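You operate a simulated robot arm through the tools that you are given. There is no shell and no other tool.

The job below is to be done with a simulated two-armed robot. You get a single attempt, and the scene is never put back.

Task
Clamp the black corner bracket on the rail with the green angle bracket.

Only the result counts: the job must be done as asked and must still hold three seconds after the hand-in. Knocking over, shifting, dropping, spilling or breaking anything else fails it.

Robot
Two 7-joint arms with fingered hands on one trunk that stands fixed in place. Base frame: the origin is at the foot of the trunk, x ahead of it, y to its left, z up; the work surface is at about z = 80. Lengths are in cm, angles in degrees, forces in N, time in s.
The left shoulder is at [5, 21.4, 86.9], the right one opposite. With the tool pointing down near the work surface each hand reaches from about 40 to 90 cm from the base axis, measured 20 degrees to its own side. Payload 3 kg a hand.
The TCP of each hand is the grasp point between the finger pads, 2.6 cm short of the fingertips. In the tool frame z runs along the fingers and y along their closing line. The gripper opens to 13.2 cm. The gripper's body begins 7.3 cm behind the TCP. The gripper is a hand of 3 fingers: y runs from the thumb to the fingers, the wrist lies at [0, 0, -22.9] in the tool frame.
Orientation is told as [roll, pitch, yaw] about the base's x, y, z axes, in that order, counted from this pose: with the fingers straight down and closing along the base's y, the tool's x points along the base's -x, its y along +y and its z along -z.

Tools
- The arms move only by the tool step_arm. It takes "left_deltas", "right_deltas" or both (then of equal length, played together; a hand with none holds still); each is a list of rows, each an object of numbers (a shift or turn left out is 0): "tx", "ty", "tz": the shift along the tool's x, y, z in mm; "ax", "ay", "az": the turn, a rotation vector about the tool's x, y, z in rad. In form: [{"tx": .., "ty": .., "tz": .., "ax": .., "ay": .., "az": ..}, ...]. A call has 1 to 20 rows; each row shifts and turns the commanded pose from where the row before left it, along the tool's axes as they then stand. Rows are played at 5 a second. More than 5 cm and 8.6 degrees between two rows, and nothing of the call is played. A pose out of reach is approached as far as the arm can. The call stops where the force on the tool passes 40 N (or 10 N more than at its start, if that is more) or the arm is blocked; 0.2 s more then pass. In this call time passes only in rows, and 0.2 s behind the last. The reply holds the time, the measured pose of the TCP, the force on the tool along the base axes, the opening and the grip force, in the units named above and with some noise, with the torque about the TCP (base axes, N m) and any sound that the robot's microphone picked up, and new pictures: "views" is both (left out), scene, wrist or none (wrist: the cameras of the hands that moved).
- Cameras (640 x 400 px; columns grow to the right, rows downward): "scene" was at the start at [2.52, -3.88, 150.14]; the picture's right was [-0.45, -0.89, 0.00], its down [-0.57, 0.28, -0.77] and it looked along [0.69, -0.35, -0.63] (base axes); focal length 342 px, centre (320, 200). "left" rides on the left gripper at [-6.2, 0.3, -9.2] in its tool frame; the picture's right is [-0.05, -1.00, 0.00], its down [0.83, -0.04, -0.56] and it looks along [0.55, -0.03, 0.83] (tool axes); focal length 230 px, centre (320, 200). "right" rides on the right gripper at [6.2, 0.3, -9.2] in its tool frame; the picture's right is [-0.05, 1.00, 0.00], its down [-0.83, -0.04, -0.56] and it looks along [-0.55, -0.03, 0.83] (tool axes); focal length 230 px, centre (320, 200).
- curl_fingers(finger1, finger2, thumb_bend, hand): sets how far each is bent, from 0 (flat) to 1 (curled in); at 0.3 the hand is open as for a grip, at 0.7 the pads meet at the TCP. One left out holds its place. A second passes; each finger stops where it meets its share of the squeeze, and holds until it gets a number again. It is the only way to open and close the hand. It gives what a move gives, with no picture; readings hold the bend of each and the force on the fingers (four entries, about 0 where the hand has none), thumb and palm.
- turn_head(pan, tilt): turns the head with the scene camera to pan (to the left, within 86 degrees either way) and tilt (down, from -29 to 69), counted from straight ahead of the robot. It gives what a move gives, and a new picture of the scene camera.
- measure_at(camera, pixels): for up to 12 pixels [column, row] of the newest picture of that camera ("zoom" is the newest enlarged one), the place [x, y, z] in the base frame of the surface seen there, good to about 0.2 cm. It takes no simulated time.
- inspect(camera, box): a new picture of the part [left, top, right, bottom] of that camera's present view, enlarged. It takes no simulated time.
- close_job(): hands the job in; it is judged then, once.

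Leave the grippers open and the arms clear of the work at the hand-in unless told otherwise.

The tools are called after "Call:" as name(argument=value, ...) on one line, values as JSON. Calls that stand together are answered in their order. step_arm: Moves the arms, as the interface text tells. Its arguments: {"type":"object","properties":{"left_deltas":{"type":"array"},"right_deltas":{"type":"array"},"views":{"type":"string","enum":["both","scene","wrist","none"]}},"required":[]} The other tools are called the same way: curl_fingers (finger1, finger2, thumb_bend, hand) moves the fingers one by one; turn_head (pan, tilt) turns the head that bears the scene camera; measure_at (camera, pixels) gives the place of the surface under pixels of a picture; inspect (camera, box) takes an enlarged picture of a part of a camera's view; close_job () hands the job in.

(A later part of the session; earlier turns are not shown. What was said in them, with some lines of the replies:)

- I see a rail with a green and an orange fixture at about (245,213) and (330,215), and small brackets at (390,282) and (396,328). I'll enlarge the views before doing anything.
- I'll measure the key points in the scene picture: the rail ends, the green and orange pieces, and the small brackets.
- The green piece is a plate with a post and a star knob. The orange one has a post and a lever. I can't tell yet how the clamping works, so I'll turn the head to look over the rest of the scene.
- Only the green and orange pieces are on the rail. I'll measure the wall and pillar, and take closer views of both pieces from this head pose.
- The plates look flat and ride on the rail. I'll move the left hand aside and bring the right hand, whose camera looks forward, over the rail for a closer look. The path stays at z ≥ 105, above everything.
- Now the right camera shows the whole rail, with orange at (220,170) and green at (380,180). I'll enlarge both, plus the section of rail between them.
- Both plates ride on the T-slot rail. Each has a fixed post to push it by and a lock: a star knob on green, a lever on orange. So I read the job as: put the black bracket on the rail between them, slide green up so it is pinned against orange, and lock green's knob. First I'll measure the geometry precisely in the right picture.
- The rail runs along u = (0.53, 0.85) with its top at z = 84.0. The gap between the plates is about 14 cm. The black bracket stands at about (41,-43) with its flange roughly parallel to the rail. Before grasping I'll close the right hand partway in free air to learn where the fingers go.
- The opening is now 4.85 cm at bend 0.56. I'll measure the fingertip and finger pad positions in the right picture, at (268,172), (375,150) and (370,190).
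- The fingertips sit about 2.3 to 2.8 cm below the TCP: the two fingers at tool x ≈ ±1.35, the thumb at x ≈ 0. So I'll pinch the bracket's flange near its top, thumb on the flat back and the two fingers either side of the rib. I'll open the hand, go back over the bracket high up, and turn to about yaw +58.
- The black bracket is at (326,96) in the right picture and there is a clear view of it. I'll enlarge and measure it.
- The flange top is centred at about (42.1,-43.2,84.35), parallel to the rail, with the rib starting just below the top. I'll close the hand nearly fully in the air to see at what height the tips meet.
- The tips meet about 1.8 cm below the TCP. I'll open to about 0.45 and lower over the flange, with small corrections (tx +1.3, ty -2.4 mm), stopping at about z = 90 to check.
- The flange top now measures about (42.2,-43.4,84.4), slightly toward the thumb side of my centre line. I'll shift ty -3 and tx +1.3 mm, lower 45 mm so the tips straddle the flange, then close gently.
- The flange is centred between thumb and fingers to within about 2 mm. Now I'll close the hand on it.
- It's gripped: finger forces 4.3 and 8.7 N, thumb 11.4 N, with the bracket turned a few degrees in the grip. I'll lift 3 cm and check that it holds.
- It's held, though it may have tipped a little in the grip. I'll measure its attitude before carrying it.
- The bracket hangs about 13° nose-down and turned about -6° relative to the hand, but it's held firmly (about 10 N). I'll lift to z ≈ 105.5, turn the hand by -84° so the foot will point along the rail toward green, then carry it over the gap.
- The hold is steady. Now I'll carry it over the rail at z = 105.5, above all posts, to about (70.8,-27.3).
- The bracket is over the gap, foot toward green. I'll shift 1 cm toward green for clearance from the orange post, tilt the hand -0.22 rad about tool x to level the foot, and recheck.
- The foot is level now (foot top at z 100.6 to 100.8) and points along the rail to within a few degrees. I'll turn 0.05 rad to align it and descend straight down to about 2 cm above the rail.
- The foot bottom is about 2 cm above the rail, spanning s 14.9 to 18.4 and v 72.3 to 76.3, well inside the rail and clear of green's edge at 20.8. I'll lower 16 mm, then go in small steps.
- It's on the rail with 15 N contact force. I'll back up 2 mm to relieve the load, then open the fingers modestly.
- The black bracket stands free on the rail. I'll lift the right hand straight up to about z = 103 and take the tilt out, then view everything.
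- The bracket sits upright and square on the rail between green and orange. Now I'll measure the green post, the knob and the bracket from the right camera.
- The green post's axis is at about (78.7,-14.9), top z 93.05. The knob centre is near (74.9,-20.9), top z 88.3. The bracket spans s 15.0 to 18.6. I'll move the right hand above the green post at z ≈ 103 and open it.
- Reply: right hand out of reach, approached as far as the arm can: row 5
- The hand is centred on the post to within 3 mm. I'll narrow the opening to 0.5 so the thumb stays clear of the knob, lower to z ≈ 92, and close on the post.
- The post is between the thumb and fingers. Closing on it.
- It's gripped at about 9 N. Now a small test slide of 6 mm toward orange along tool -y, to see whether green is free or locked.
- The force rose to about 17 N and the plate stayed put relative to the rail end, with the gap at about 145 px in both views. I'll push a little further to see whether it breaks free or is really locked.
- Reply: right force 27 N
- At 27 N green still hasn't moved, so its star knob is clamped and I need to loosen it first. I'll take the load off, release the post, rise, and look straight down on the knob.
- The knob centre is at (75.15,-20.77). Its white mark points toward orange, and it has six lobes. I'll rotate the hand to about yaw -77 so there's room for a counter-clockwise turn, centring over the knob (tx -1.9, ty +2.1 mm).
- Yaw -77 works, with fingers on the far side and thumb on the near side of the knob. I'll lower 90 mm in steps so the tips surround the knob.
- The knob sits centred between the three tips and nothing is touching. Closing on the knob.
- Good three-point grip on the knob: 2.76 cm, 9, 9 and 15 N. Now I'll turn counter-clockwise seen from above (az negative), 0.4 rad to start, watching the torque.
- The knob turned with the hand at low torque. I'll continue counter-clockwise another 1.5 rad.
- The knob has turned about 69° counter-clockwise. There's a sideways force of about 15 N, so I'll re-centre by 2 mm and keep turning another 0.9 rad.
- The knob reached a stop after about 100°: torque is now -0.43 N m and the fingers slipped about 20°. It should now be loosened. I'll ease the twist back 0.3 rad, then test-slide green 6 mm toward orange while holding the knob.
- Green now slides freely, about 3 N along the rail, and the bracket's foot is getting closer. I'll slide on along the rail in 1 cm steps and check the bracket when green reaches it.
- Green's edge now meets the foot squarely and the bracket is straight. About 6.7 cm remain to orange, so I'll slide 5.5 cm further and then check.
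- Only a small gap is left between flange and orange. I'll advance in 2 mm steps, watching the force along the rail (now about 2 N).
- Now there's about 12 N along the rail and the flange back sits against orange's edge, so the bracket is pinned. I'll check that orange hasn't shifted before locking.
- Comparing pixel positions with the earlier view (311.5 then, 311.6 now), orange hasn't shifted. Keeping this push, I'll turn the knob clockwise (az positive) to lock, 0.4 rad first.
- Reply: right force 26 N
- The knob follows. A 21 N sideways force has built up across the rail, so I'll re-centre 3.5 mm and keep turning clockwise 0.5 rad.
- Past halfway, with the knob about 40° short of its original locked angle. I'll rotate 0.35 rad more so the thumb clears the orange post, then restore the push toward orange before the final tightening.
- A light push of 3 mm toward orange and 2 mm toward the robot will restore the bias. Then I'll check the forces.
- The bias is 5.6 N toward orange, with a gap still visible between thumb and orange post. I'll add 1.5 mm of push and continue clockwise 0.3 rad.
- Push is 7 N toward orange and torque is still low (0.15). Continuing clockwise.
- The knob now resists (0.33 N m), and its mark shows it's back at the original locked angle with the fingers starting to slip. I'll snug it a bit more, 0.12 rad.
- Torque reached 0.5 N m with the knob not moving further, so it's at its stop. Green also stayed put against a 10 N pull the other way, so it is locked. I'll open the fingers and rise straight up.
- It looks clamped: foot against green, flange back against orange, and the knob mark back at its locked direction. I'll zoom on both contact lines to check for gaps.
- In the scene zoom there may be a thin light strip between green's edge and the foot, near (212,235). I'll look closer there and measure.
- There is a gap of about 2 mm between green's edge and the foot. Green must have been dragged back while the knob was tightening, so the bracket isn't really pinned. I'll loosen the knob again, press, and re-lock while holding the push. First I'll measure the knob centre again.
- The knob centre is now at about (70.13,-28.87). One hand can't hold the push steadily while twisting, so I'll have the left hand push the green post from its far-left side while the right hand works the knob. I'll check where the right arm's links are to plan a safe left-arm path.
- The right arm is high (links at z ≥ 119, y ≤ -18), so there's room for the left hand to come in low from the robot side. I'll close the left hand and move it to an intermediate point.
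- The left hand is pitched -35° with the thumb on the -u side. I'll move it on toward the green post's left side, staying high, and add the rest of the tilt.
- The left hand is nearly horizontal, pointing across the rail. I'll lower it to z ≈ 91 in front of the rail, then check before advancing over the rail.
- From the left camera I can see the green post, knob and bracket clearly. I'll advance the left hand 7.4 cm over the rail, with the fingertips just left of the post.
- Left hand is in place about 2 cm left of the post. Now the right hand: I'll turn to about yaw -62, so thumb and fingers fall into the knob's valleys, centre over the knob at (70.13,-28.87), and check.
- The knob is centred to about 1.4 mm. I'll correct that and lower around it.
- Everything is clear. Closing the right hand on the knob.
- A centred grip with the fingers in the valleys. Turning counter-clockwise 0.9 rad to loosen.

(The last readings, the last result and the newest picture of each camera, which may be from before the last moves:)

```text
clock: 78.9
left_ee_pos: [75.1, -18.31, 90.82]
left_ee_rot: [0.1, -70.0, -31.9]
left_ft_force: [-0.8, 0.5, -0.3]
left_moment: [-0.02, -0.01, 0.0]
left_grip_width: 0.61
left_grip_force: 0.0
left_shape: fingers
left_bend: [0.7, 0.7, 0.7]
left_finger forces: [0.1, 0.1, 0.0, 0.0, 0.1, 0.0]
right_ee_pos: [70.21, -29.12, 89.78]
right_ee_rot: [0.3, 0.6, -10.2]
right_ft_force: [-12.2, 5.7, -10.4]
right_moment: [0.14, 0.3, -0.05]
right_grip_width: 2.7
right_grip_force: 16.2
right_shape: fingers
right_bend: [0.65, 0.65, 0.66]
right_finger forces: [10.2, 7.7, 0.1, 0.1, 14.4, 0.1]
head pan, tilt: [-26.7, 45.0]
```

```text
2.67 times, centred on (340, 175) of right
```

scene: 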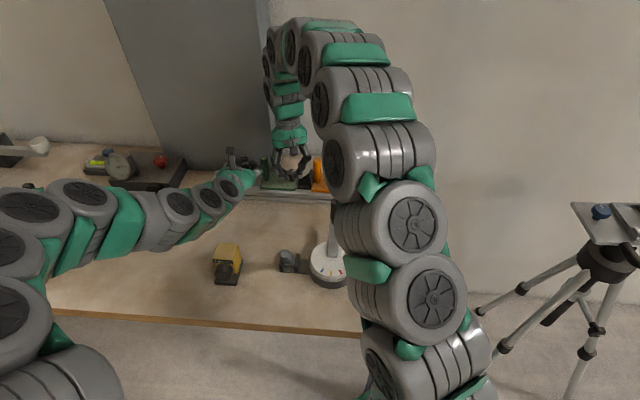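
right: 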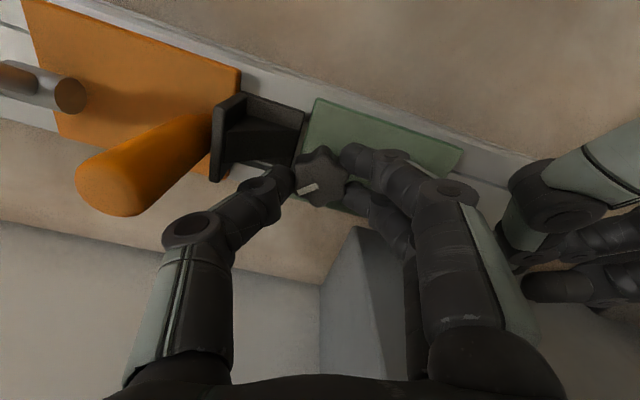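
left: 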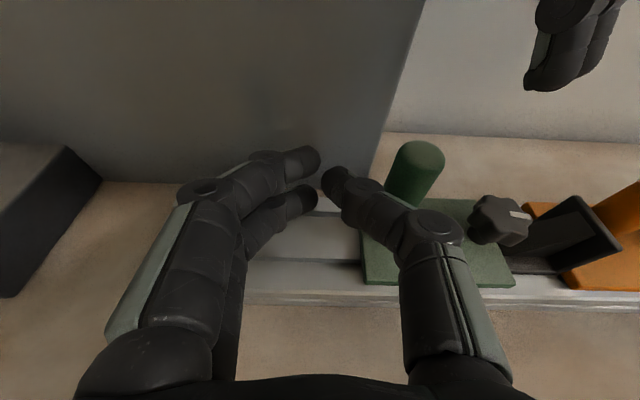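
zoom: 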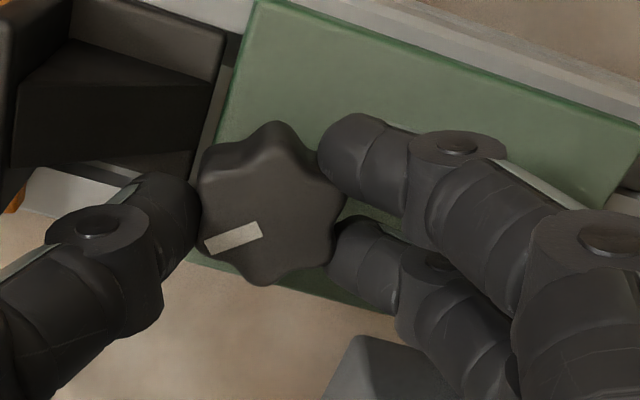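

The knob has turned 52° and the small gap at the foot is visible. I'll re-centre the right hand by 1.8 mm, then bring the left hand toward the post in small steps until it makes contact.

Call:
step_arm(left_deltas=[{"ty": -4}, {"ty": -4}, {"ty": -4}], right_deltas=[{"tx": 1.7, "ty": 0.7}, {"tx": 0}, {"tx": 0}], views="both")

Call:
inspect(camera="left", box=[280, 80, 600, 280])

```text
clock: 79.7
left_ee_pos: [74.33, -19.14, 90.93]
left_ee_rot: [0.0, -69.9, -31.9]
left_ft_force: [0.2, 0.6, 0.5]
left_moment: [0.0, 0.01, 0.0]
left_grip_width: 0.56
left_grip_force: 0.6
left_shape: fingers
left_bend: [0.7, 0.7, 0.7]
left_finger forces: [0.0, 0.1, 0.0, 0.0, 0.5, 0.0]
right_ee_pos: [70.14, -29.01, 89.95]
right_ee_rot: [0.2, 0.6, -10.5]
right_ft_force: [1.6, -1.4, -13.5]
right_moment: [-0.07, -0.11, -0.02]
right_grip_width: 2.68
right_grip_force: 14.9
right_shape: fingers
right_bend: [0.65, 0.64, 0.66]
right_finger forces: [6.4, 7.7, 0.1, 0.1, 15.0, 0.0]
head pan, tilt: [-26.7, 45.0]
```

scene: 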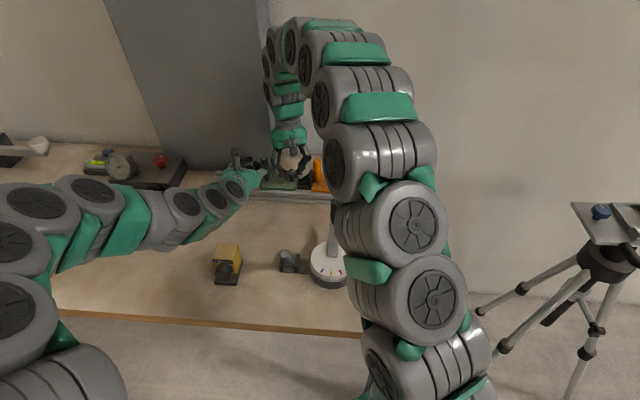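
right: 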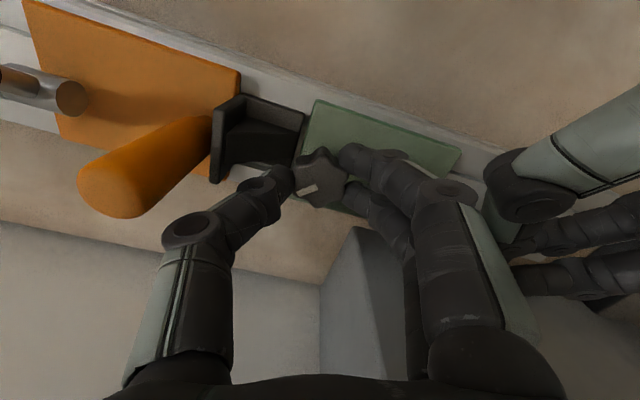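
left: 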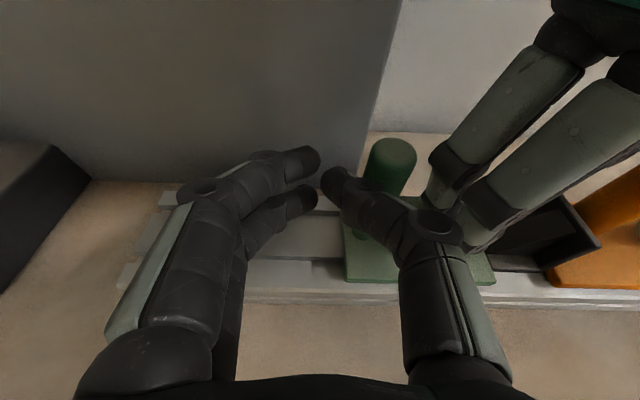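

```text
2.00 times, centred on (440, 180) of left
```

zoom: 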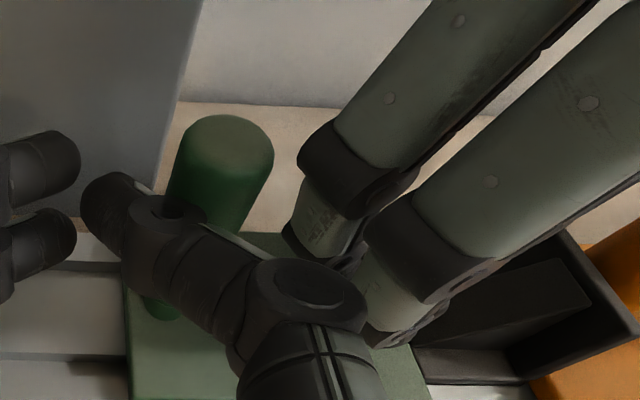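

First light contact with the post (thumb 0.5 N), and the hands don't touch each other. I'll push on in 2 mm steps with the left; the right hand is just holding the loosened knob.

Call:
step_arm(left_deltas=[{"ty": -2}, {"ty": -2}], views="wrist")

Call:
inspect(camera="right", box=[180, 70, 340, 170])

Call:
inspect(camera="left", box=[280, 80, 600, 280])

```text
clock: 80.3
left_ee_pos: [74.12, -19.45, 90.88]
left_ee_rot: [0.0, -69.8, -31.7]
left_ft_force: [0.1, 2.3, -0.5]
left_moment: [0.02, 0.0, -0.03]
left_grip_width: 0.4
left_grip_force: 1.2
left_shape: fingers
left_bend: [0.7, 0.7, 0.71]
left_finger forces: [0.1, 0.1, 0.0, 0.1, 3.0, 0.0]
right_ee_pos: [70.03, -28.85, 89.78]
right_ee_rot: [0.2, 0.6, -10.4]
right_ft_force: [3.1, -4.0, -13.9]
right_moment: [-0.05, -0.1, 0.01]
right_grip_width: 2.65
right_grip_force: 14.8
right_shape: fingers
right_bend: [0.65, 0.65, 0.66]
right_finger forces: [6.0, 7.5, 0.0, 0.1, 16.1, 0.0]
head pan, tilt: [-26.7, 45.0]
```

left: 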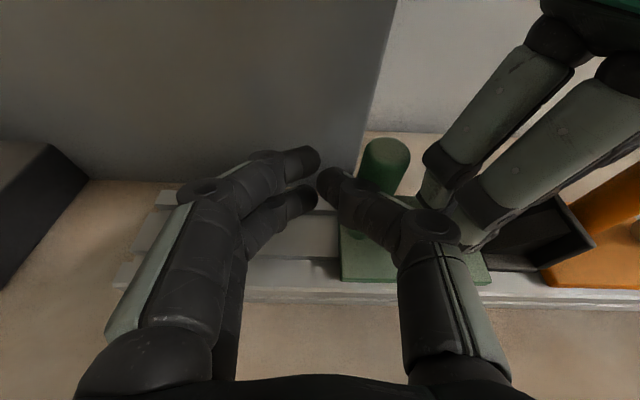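

```text
4.00 times, centred on (260, 120) of right
```

zoom: 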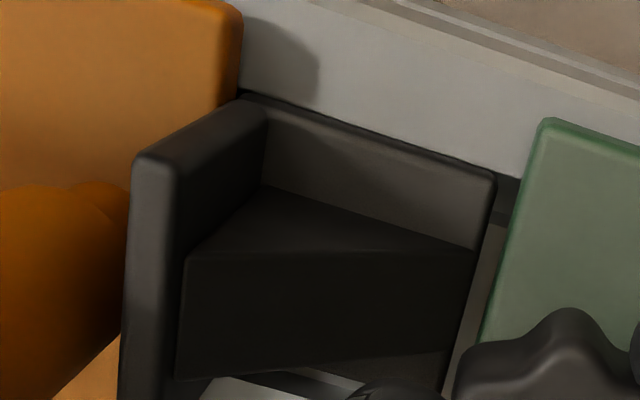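

```text
2.00 times, centred on (440, 180) of left
```

zoom: 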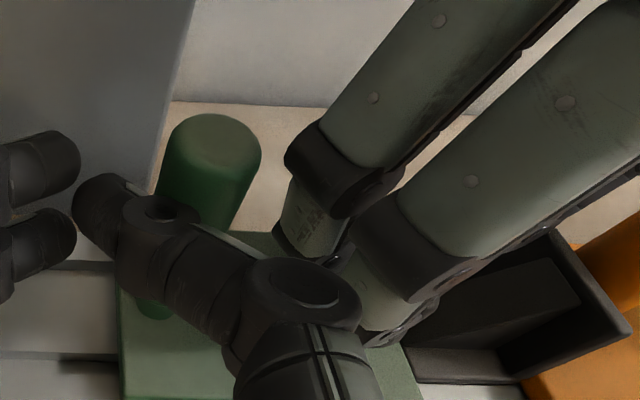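

The gap of about 4 mm is clear in the right view. The right hand's grip is holding green back, so I'll move both hands together 4 mm toward orange.

Call:
step_arm(left_deltas=[{"ty": -2}, {"ty": -2}], right_deltas=[{"tx": 0.73, "ty": -1.86}, {"tx": 0.73, "ty": -1.86}], views="wrist")

Call:
inspect(camera="right", box=[180, 70, 340, 170])

```text
clock: 80.9
left_ee_pos: [73.93, -19.67, 90.91]
left_ee_rot: [0.2, -69.9, -31.9]
left_ft_force: [-0.9, 4.0, -1.9]
left_moment: [0.03, -0.01, -0.02]
left_grip_width: 0.32
left_grip_force: 1.9
left_shape: fingers
left_bend: [0.7, 0.7, 0.71]
left_finger forces: [0.1, 0.0, 0.0, 0.0, 4.4, 0.1]
right_ee_pos: [70.03, -29.27, 89.88]
right_ee_rot: [0.1, 0.5, -10.5]
right_ft_force: [6.3, -2.5, -14.0]
right_moment: [0.0, -0.13, -0.01]
right_grip_width: 2.64
right_grip_force: 14.9
right_shape: fingers
right_bend: [0.65, 0.64, 0.66]
right_finger forces: [6.2, 9.0, 0.1, 0.0, 14.8, 0.1]
head pan, tilt: [-26.7, 45.0]
```

right: 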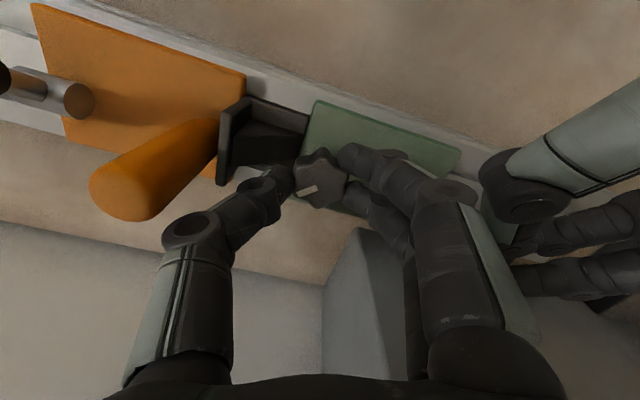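
left: 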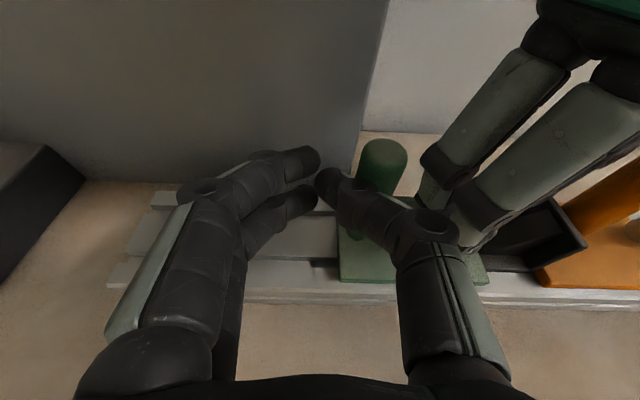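

```text
4.00 times, centred on (260, 120) of right
```

zoom: 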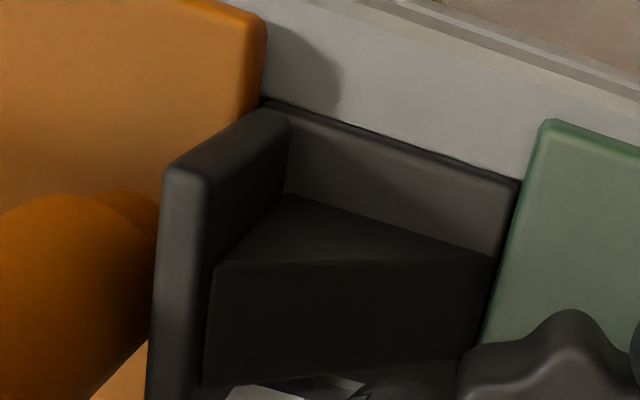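

The gap has closed. I'll push both hands 2 mm more to build up contact force.

Call:
step_arm(left_deltas=[{"ty": -2}, {"ty": -2}], right_deltas=[{"tx": 0.37, "ty": -0.93}, {"tx": 0.37, "ty": -0.93}], views="wrist")

Call:
inspect(camera="right", box=[180, 70, 340, 170])

```text
clock: 81.5
left_ee_pos: [73.89, -20.08, 90.88]
left_ee_rot: [0.0, -69.9, -31.6]
left_ft_force: [0.9, 9.2, 0.0]
left_moment: [-0.03, -0.03, 0.0]
left_grip_width: 0.14
left_grip_force: 4.1
left_shape: fingers
left_bend: [0.7, 0.7, 0.73]
left_finger forces: [0.0, 0.1, 0.0, 0.0, 8.6, 0.0]
right_ee_pos: [69.88, -29.36, 89.81]
right_ee_rot: [0.2, 0.5, -10.4]
right_ft_force: [12.7, 3.3, -10.3]
right_moment: [0.12, -0.27, -0.02]
right_grip_width: 2.59
right_grip_force: 15.4
right_shape: fingers
right_bend: [0.65, 0.64, 0.66]
right_finger forces: [7.7, 11.6, 0.0, 0.0, 12.3, 0.0]
head pan, tilt: [-26.7, 45.0]
```

right: 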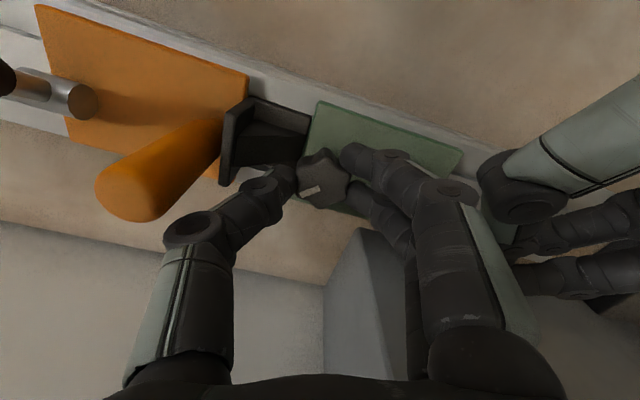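
left: 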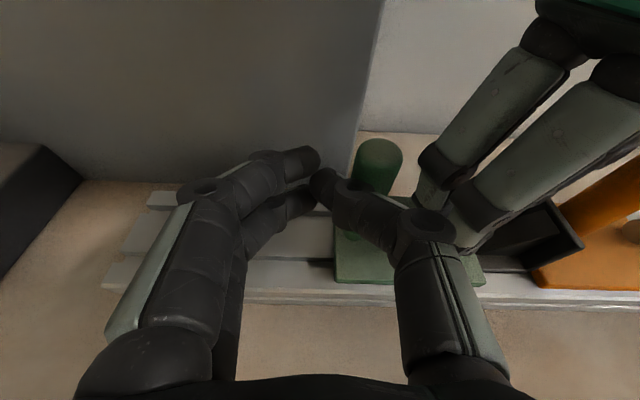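

```text
4.00 times, centred on (260, 120) of right
```

zoom: 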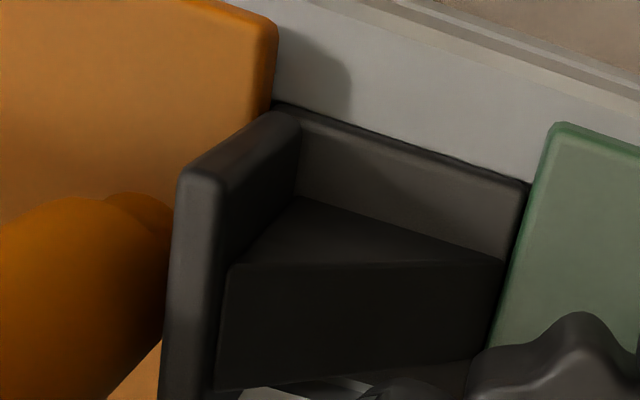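

Now pressing with 8 N from the left and 9 N from the right. While the left holds, I'll turn the knob clockwise 0.4 rad.

Call:
step_arm(right_deltas=[{"az": 0.1}, {"az": 0.1}, {"az": 0.1}, {"az": 0.1}], views="wrist")

Call:
inspect(camera="right", box=[180, 60, 420, 210])

```text
clock: 82.5
left_ee_pos: [73.72, -20.12, 90.88]
left_ee_rot: [0.0, -70.0, -31.8]
left_ft_force: [1.6, 9.3, 1.0]
left_moment: [-0.02, -0.01, -0.07]
left_grip_width: 0.11
left_grip_force: 4.6
left_shape: fingers
left_bend: [0.7, 0.7, 0.73]
left_finger forces: [0.0, 0.1, 0.1, 0.0, 9.5, 0.0]
right_ee_pos: [69.75, -29.41, 89.89]
right_ee_rot: [-0.1, 0.6, -33.5]
right_ft_force: [5.8, 5.2, -5.5]
right_moment: [0.17, -0.16, 0.03]
right_grip_width: 2.57
right_grip_force: 16.6
right_shape: fingers
right_bend: [0.65, 0.64, 0.67]
right_finger forces: [10.6, 11.4, 0.0, 0.0, 11.9, 0.1]
head pan, tilt: [-26.7, 45.0]
```

right: 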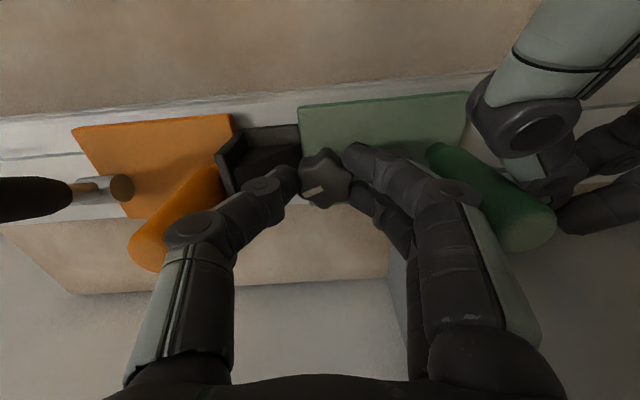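

```text
2.67 times, centred on (300, 135) of right
```

zoom: 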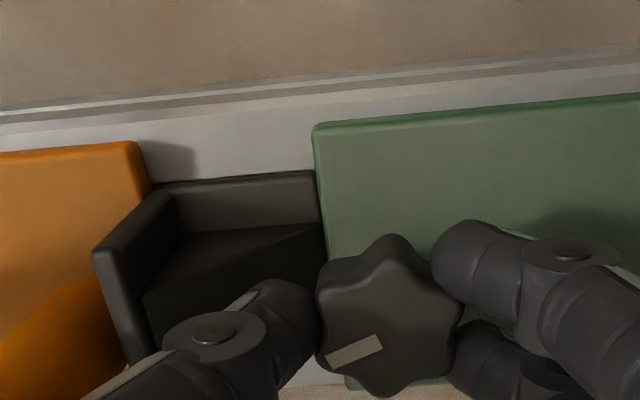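

Still pressing about 16 N in total with good contact. Continuing clockwise 0.4 rad.

Call:
step_arm(right_deltas=[{"az": 0.1}, {"az": 0.1}, {"az": 0.1}, {"az": 0.1}], views="wrist")

Call:
inspect(camera="right", box=[180, 60, 420, 210])

```text
clock: 83.5
left_ee_pos: [73.8, -20.2, 90.93]
left_ee_rot: [-0.1, -69.9, -31.8]
left_ft_force: [0.9, 7.1, -0.5]
left_moment: [0.01, -0.01, 0.01]
left_grip_width: 0.14
left_grip_force: 3.3
left_shape: fingers
left_bend: [0.7, 0.7, 0.73]
left_finger forces: [0.0, 0.0, 0.1, 0.0, 7.5, 0.1]
right_ee_pos: [69.74, -29.4, 89.8]
right_ee_rot: [-0.4, 0.6, -56.3]
right_ft_force: [-3.2, 16.1, 0.7]
right_moment: [0.35, -0.05, 0.08]
right_grip_width: 2.6
right_grip_force: 20.0
right_shape: fingers
right_bend: [0.65, 0.64, 0.67]
right_finger forces: [14.5, 9.3, 0.1, 0.0, 14.3, 0.1]
head pan, tilt: [-26.7, 45.0]
```

right: 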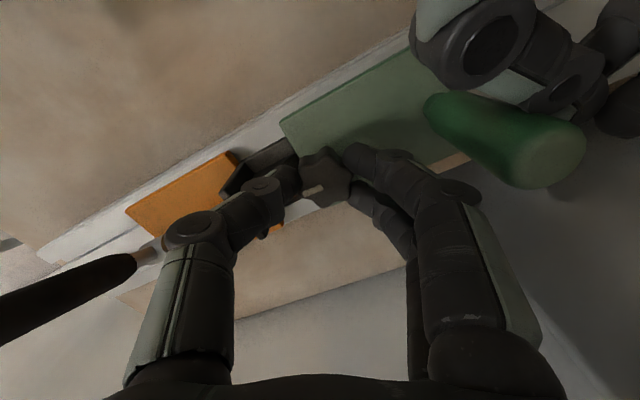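

```text
2.67 times, centred on (300, 135) of right
```

zoom: 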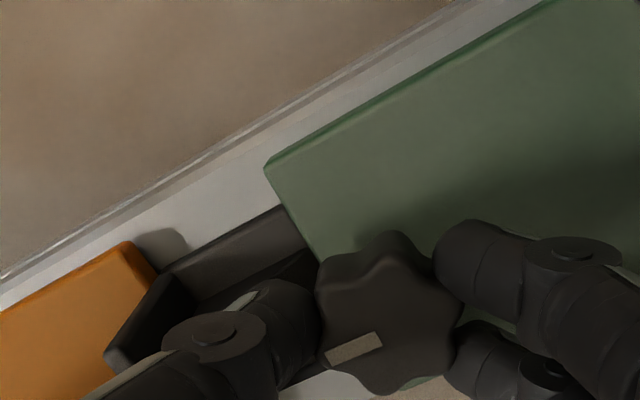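

Pressing 12 N from the right and 6.5 N from the left, about 6° short of the locked angle. Now the final tightening in small steps.

Call:
step_arm(right_deltas=[{"az": 0.06}, {"az": 0.06}, {"az": 0.06}], views="wrist")

Call:
inspect(camera="right", box=[180, 60, 420, 210])

```text
clock: 84.3
left_ee_pos: [73.71, -20.11, 90.86]
left_ee_rot: [0.1, -70.0, -31.7]
left_ft_force: [0.7, 6.7, -1.2]
left_moment: [0.04, 0.02, -0.02]
left_grip_width: 0.11
left_grip_force: 4.3
left_shape: fingers
left_bend: [0.7, 0.7, 0.73]
left_finger forces: [0.1, 0.1, 0.1, 0.1, 7.4, 0.1]
right_ee_pos: [69.66, -29.43, 89.63]
right_ee_rot: [-0.5, 0.6, -66.6]
right_ft_force: [-1.2, 19.8, -1.7]
right_moment: [0.49, -0.06, 0.23]
right_grip_width: 2.6
right_grip_force: 20.3
right_shape: fingers
right_bend: [0.65, 0.64, 0.67]
right_finger forces: [18.9, 8.3, 0.0, 0.0, 13.4, 0.0]
head pan, tilt: [-26.7, 45.0]
```

right: 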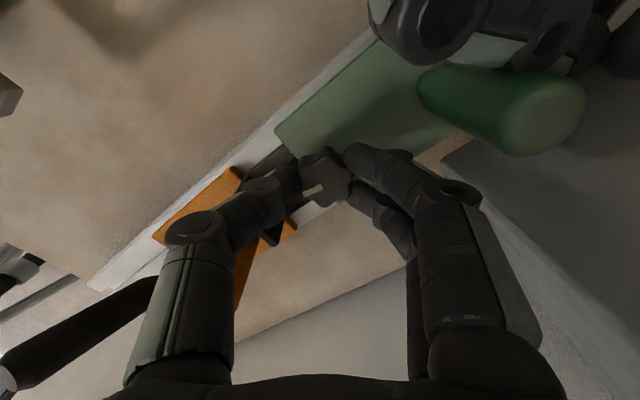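

```text
2.67 times, centred on (300, 135) of right
```

zoom: 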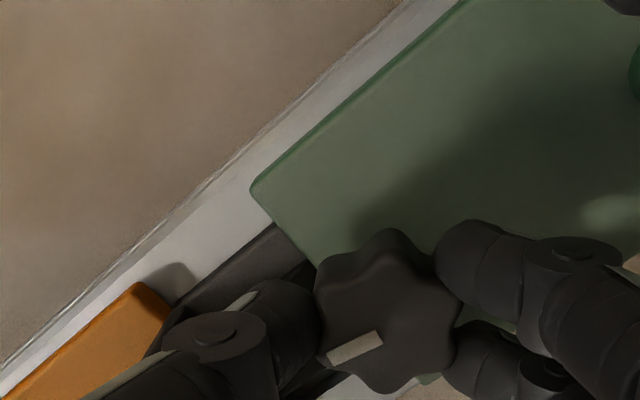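

Call:
step_arm(right_deltas=[{"az": 0.05}, {"az": 0.05}], views="wrist")

Call:
inspect(camera="right", box=[180, 60, 420, 210])

```text
clock: 84.9
left_ee_pos: [73.74, -20.07, 90.8]
left_ee_rot: [-0.1, -70.0, -31.7]
left_ft_force: [0.6, 7.2, -0.8]
left_moment: [-0.01, 0.0, -0.02]
left_grip_width: 0.16
left_grip_force: 3.1
left_shape: fingers
left_bend: [0.7, 0.7, 0.73]
left_finger forces: [0.0, 0.0, 0.0, 0.1, 7.1, 0.0]
right_ee_pos: [69.63, -29.37, 89.87]
right_ee_rot: [-0.4, 0.4, -72.3]
right_ft_force: [-1.2, 25.2, -1.3]
right_moment: [0.63, -0.09, 0.67]
right_grip_width: 2.58
right_grip_force: 24.7
right_shape: fingers
right_bend: [0.65, 0.64, 0.67]
right_finger forces: [28.5, 7.8, 0.0, 0.1, 12.8, 0.0]
head pan, tilt: [-26.7, 45.0]
```

right: 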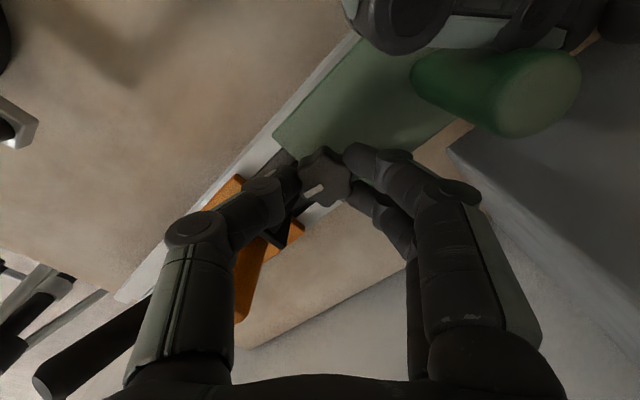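

```text
2.67 times, centred on (300, 135) of right
```

zoom: 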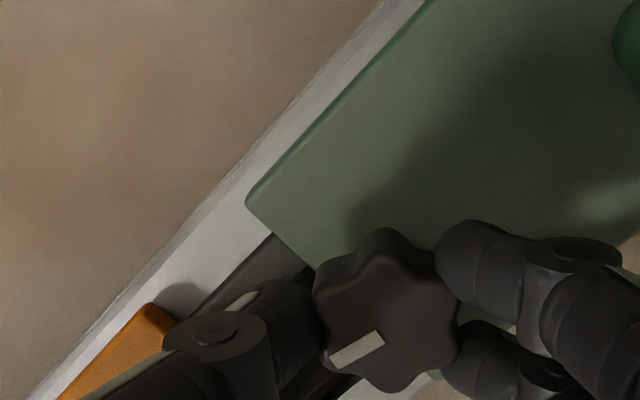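

Torque rose to 0.67 N m with no slip and about 27 N total pressing, so the knob is firmly at its locked stop. I'll open the right hand and lift it clear while the left still holds.

Call:
curl_fingers(hand="right", finger1=0.54, finger2=0.54, thumb_bend=0.54)

Call:
step_arm(right_deltas=[{"tz": -15}, {"tz": -30}, {"tz": -40}], views="both")

Call:
inspect(camera="scene", box=[285, 165, 325, 195])

Call:
inspect(camera="left", box=[340, 160, 620, 310])

```text
clock: 85.9
left_ee_pos: [73.8, -20.23, 90.96]
left_ee_rot: [-0.1, -69.9, -31.8]
left_ft_force: [0.2, 7.7, -1.2]
left_moment: [0.02, 0.03, -0.03]
left_grip_width: 0.1
left_grip_force: 4.3
left_shape: fingers
left_bend: [0.7, 0.7, 0.73]
left_finger forces: [0.0, 0.0, 0.0, 0.0, 8.9, 0.0]
right_ee_pos: [69.66, -29.47, 89.82]
right_ee_rot: [-0.4, 0.4, -72.3]
right_ft_force: [0.2, 0.1, -0.4]
right_moment: [0.01, 0.02, -0.03]
right_grip_width: 5.37
right_grip_force: 0.1
right_shape: fingers
right_bend: [0.54, 0.54, 0.54]
right_finger forces: [0.1, 0.0, 0.0, 0.0, 0.0, 0.0]
head pan, tilt: [-26.7, 45.0]
```

```text
clock: 86.7
left_ee_pos: [73.81, -20.21, 91.01]
left_ee_rot: [0.0, -69.9, -31.9]
left_ft_force: [-2.0, 8.8, -0.4]
left_moment: [0.0, 0.01, -0.07]
left_grip_width: 0.12
left_grip_force: 4.7
left_shape: fingers
left_bend: [0.7, 0.7, 0.73]
left_finger forces: [0.0, 0.0, 0.0, 0.0, 9.2, 0.0]
right_ee_pos: [69.94, -29.55, 98.32]
right_ee_rot: [-0.5, 0.4, -72.2]
right_ft_force: [0.5, 0.0, 0.2]
right_moment: [-0.01, 0.03, 0.01]
right_grip_width: 5.39
right_grip_force: 0.0
right_shape: fingers
right_bend: [0.54, 0.54, 0.54]
right_finger forces: [0.0, 0.0, 0.0, 0.1, 0.0, 0.0]
head pan, tilt: [-26.7, 45.0]
```

scene: 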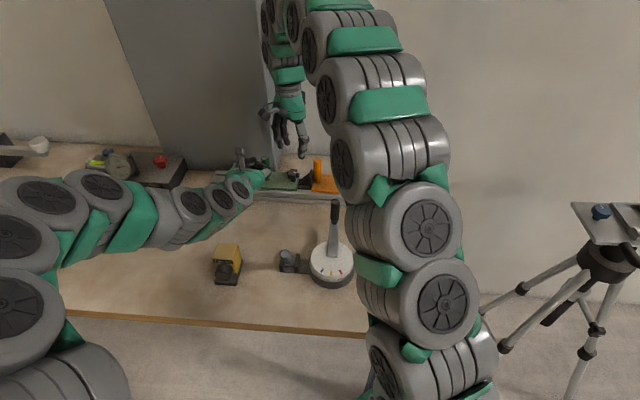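
right: 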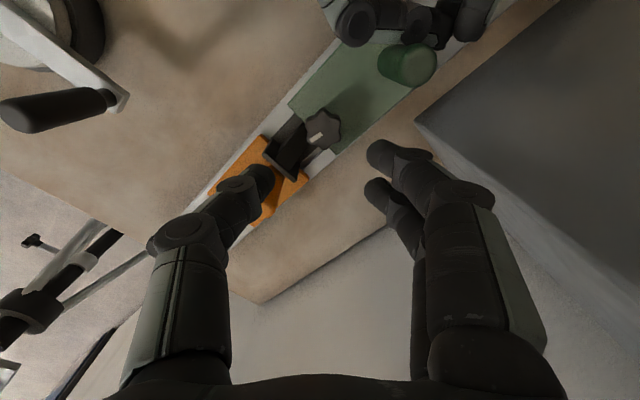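

```text
13.33 times, centred on (305, 180) of scene
```

zoom: 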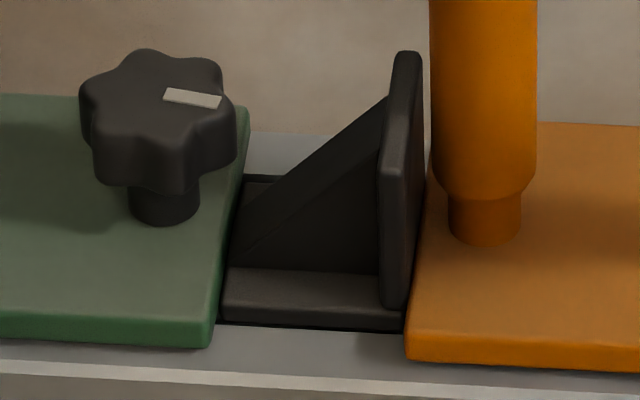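

```text
2.29 times, centred on (480, 235) of left
```

zoom: 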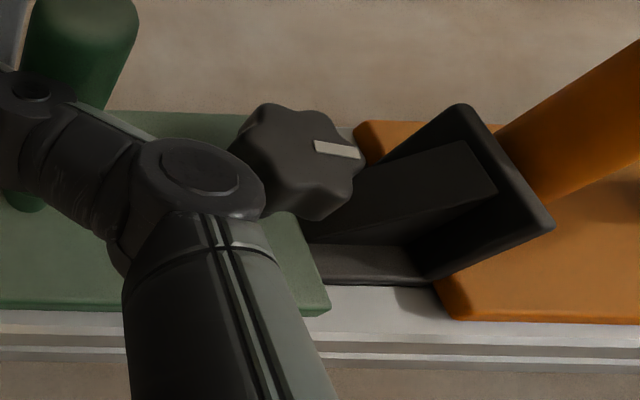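

The light strip is gone: the foot sits tight against green, the flange against orange, and orange is unchanged (corner still at 311.6 px). Now I'll withdraw the left hand: away from the post, back off the rail, then up.

Call:
step_arm(left_deltas=[{"ty": 6}, {"ty": 12}, {"tx": 9, "tz": -24}, {"tx": 9, "tz": -24}, {"tx": 9, "tz": -24}, {"tx": -27, "tz": -10}, {"tx": -27, "tz": -10}, {"tx": -27, "tz": -10}, {"tx": -27, "tz": -10}, {"tx": -27, "tz": -10}], views="both")

Call:
inspect(camera="scene", box=[285, 165, 325, 195])

Call:
inspect(camera="left", box=[300, 160, 620, 360])

```text
clock: 88.9
left_ee_pos: [68.01, -14.87, 105.24]
left_ee_rot: [0.0, -69.8, -31.6]
left_ft_force: [-0.3, 0.6, -0.7]
left_moment: [0.01, -0.05, 0.02]
left_grip_width: 0.59
left_grip_force: 0.0
left_shape: fingers
left_bend: [0.7, 0.7, 0.7]
left_finger forces: [0.1, 0.1, 0.0, 0.0, 0.0, 0.0]
right_ee_pos: [69.92, -29.57, 98.32]
right_ee_rot: [-0.4, 0.4, -72.4]
right_ft_force: [-0.2, 0.3, 0.2]
right_moment: [0.0, -0.03, -0.04]
right_grip_width: 5.4
right_grip_force: 0.0
right_shape: fingers
right_bend: [0.54, 0.54, 0.54]
right_finger forces: [0.0, 0.1, 0.1, 0.0, 0.0, 0.0]
head pan, tilt: [-26.7, 45.0]
```

scene: 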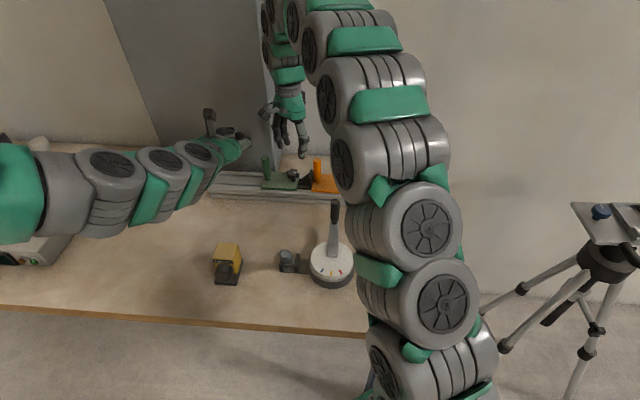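
left: 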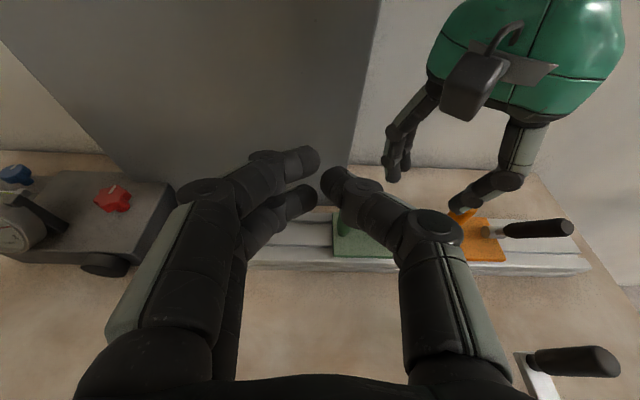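

```text
13.33 times, centred on (305, 180) of scene
```

zoom: 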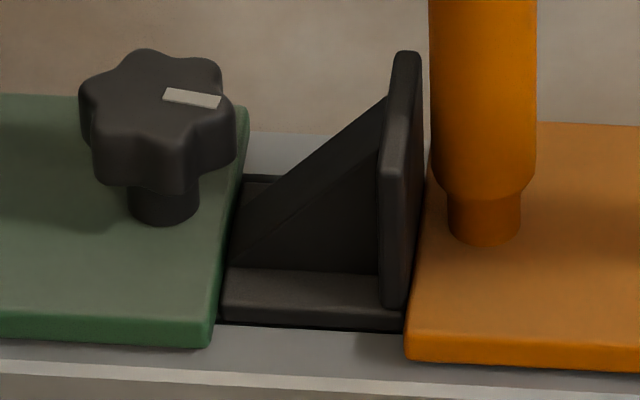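

```text
2.00 times, centred on (460, 260) of left
```

zoom: 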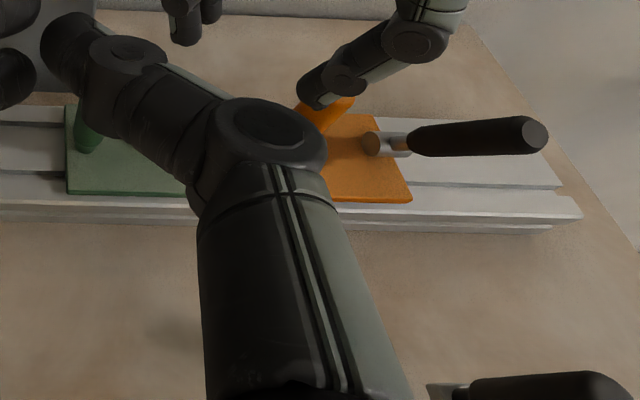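

Unchanged after the left hand let go. I'll double-check orange's position against its original corners, (59.37,-40.13) and (65.83,-42.47), from the left camera.

Call:
measure_at(camera="zoom", pixels=[[408, 196], [375, 117], [335, 196], [580, 212], [555, 185], [70, 188], [400, 150], [530, 130]])

```text
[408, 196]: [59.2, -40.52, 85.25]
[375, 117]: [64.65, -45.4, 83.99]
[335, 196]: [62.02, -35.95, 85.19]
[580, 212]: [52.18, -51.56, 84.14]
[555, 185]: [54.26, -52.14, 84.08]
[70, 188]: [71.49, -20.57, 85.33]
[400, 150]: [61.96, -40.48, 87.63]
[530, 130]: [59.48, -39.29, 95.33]
```

Both the corner and the rail end read 0.4 cm lower in s than before, so orange hasn't moved relative to the rail. Now I'll lift the right hand, bring it back to its starting area, and reopen it.

Call:
step_arm(right_deltas=[{"tz": -40}, {"tz": -35}, {"tx": -10.7, "ty": -41}, {"tx": -10.7, "ty": -41}, {"tx": -10.7, "ty": -41}, {"tx": -10.7, "ty": -41}, {"tx": -10.7, "ty": -41}, {"tx": -10.7, "ty": -41}, {"tx": -10.7, "ty": -41}, {"az": -0.125, "tz": -15}, {"az": -0.125, "tz": -15}, {"az": -0.125, "tz": -15}, {"az": -0.125, "tz": -15}, {"az": -0.125, "tz": -15}, {"az": -0.125, "tz": -15}, {"az": -0.125, "tz": -15}], views="scene")

Call:
curl_fingers(hand="right", finger1=0.3, finger2=0.3, thumb_bend=0.3)

```text
clock: 92.3
left_ee_pos: [68.11, -14.76, 105.21]
left_ee_rot: [0.1, -69.9, -31.8]
left_ft_force: [0.0, 0.4, -0.7]
left_moment: [0.02, 0.02, 0.03]
left_grip_width: 0.59
left_grip_force: 0.1
left_shape: fingers
left_bend: [0.7, 0.7, 0.7]
left_finger forces: [0.0, 0.0, 0.0, 0.1, 0.0, 0.0]
right_ee_pos: [44.99, -45.55, 116.51]
right_ee_rot: [0.1, 0.5, -22.2]
right_ft_force: [-0.4, -0.2, -0.4]
right_moment: [0.02, -0.01, 0.03]
right_grip_width: 5.44
right_grip_force: 0.1
right_shape: fingers
right_bend: [0.54, 0.54, 0.54]
right_finger forces: [0.1, 0.0, 0.0, 0.0, 0.0, 0.0]
head pan, tilt: [-26.7, 45.0]
```

scene: 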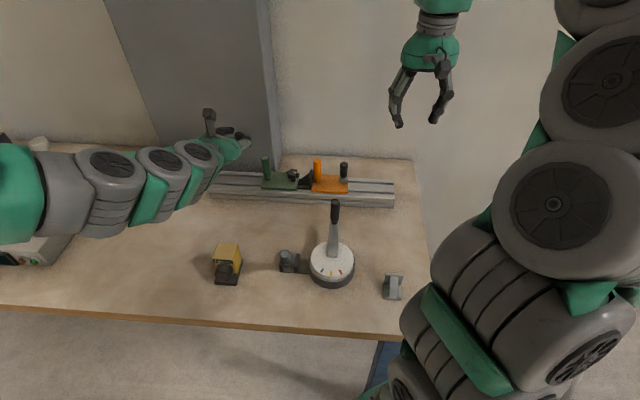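

```text
clock: 93.3
left_ee_pos: [68.17, -14.88, 105.21]
left_ee_rot: [0.0, -69.9, -31.9]
left_ft_force: [0.4, -0.9, -0.7]
left_moment: [0.02, -0.05, 0.04]
left_grip_width: 0.56
left_grip_force: 0.0
left_shape: fingers
left_bend: [0.7, 0.7, 0.7]
left_finger forces: [0.0, 0.1, 0.0, 0.0, 0.1, 0.0]
right_ee_pos: [44.84, -45.45, 116.42]
right_ee_rot: [0.1, 0.5, -22.2]
right_ft_force: [-0.2, -1.0, -0.6]
right_moment: [0.03, -0.03, 0.0]
right_grip_width: 13.39
right_grip_force: 0.0
right_shape: fingers
right_bend: [0.3, 0.3, 0.3]
right_finger forces: [0.0, 0.0, 0.0, 0.0, 0.0, 0.0]
head pan, tilt: [-26.7, 45.0]
```

Right hand is clear and open. Now I'll bring the left hand back along the reverse of its approach and open it.

Call:
step_arm(left_deltas=[{"ay": 0.122}, {"ay": 0.122}, {"ay": 0.122}, {"ay": 0.122}, {"ay": 0.122}, {"tx": 22.1, "ty": 17.7, "tz": -24.1}, {"tx": 22.1, "ty": 17.7, "tz": -24.1}, {"tx": 22.1, "ty": 17.7, "tz": -24.1}, {"tx": 22.1, "ty": 17.7, "tz": -24.1}, {"tx": 22.1, "ty": 17.7, "tz": -24.1}, {"tx": 22.1, "ty": 17.7, "tz": -24.1}, {"tx": 22.1, "ty": 17.7, "tz": -24.1}, {"ay": 0.122}, {"ay": 0.122}, {"ay": 0.122}, {"ay": 0.122}, {"ay": 0.122}], views="scene")

Call:
curl_fingers(hand="left", finger1=0.3, finger2=0.3, thumb_bend=0.3)

Call:
inspect(camera="scene", box=[200, 145, 410, 215])

Call:
inspect(camera="scene", box=[275, 160, 335, 200])

```text
clock: 96.9
left_ee_pos: [55.65, 7.79, 110.18]
left_ee_rot: [0.0, 0.1, -31.8]
left_ft_force: [0.6, -0.1, 1.1]
left_moment: [0.04, -0.01, 0.0]
left_grip_width: 0.57
left_grip_force: 0.2
left_shape: fingers
left_bend: [0.7, 0.7, 0.7]
left_finger forces: [0.0, 0.0, 0.0, 0.0, 0.0, 0.0]
right_ee_pos: [44.89, -45.41, 116.42]
right_ee_rot: [0.1, 0.7, -22.2]
right_ft_force: [0.5, -0.3, 0.0]
right_moment: [-0.02, -0.02, -0.03]
right_grip_width: 13.41
right_grip_force: 0.1
right_shape: fingers
right_bend: [0.3, 0.3, 0.3]
right_finger forces: [0.0, 0.0, 0.1, 0.0, 0.0, 0.0]
head pan, tilt: [-26.7, 45.0]
```

scene: 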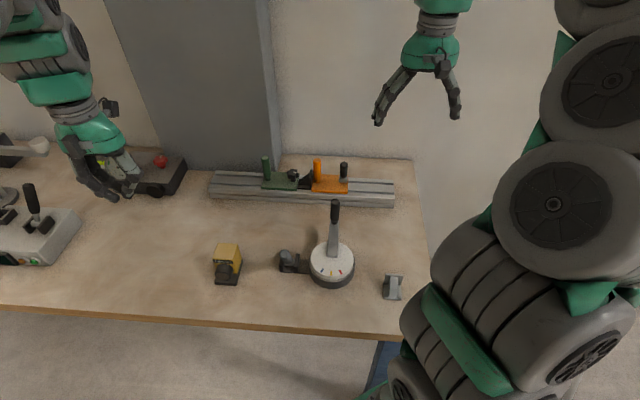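

```text
clock: 97.9
left_ee_pos: [55.65, 7.71, 110.19]
left_ee_rot: [0.0, -0.1, -31.8]
left_ft_force: [0.0, 0.8, 0.5]
left_moment: [0.02, 0.01, 0.0]
left_grip_width: 13.37
left_grip_force: 0.0
left_shape: fingers
left_bend: [0.3, 0.3, 0.3]
left_finger forces: [0.0, 0.1, 0.0, 0.1, 0.0, 0.1]
right_ee_pos: [44.94, -45.36, 116.4]
right_ee_rot: [0.0, 0.5, -22.2]
right_ft_force: [1.0, 0.4, -0.1]
right_moment: [-0.04, 0.0, -0.02]
right_grip_width: 13.41
right_grip_force: 0.0
right_shape: fingers
right_bend: [0.3, 0.3, 0.3]
right_finger forces: [0.0, 0.0, 0.0, 0.0, 0.0, 0.0]
head pan, tilt: [-26.7, 45.0]
```

```text
3.05 times, centred on (305, 180) of scene
```

zoom: 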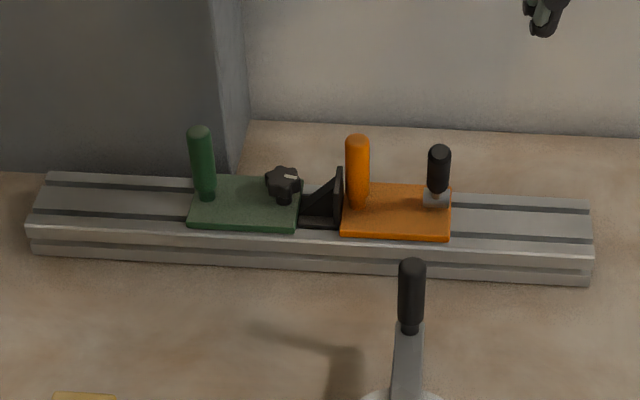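

```text
10.00 times, centred on (305, 180) of scene
```

zoom: 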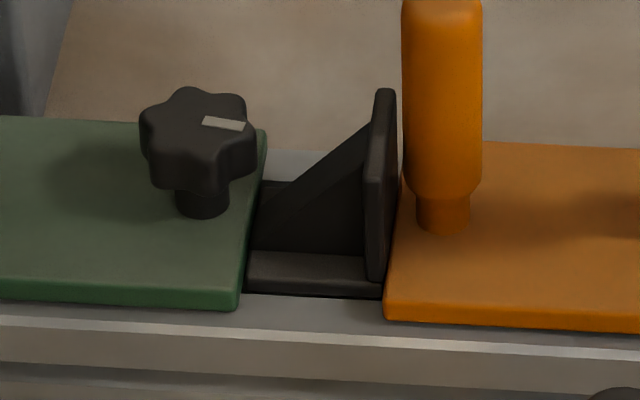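

Final state: the black bracket stands on the rail, held between green's edge and orange. Green's knob is back at its locked mark and orange sits exactly where it was. The other objects haven't moved, and both hands are open and clear. Handing in.

Call:
close_job()

```text
The job is handed in.
```

I handed the job in with the black corner bracket clamped on the rail, between the edge of the green bracket and the orange one. I don't have the judge's result.

- **How I read the task:** I took "clamp with the green angle bracket" to mean pinning the black bracket between the two pieces on the rail and locking green's knob. Nothing in the scene confirmed that reading.
- **Clamping:** Green was locked at the start, so I loosened its star knob, slid it up against the bracket and locked it again. The first lock left a gap of about 2 to 4 mm. I redid it with the left hand pressing on green's post while the right hand turned the knob, and the gap was gone in the final views.
- **Lock:** The knob is back at its original angle and stopped firmly at 0.67 N m. I didn't pull on green again after the second lock. In its original locked state it held against about 27 N.
- **Other objects:** Orange shows no shift relative to the rail, even with about 27 N pressing on it. The grey bracket and the other items I checked are where they started.
- **Hand-in pose:** Both hands were open and clear of the work.
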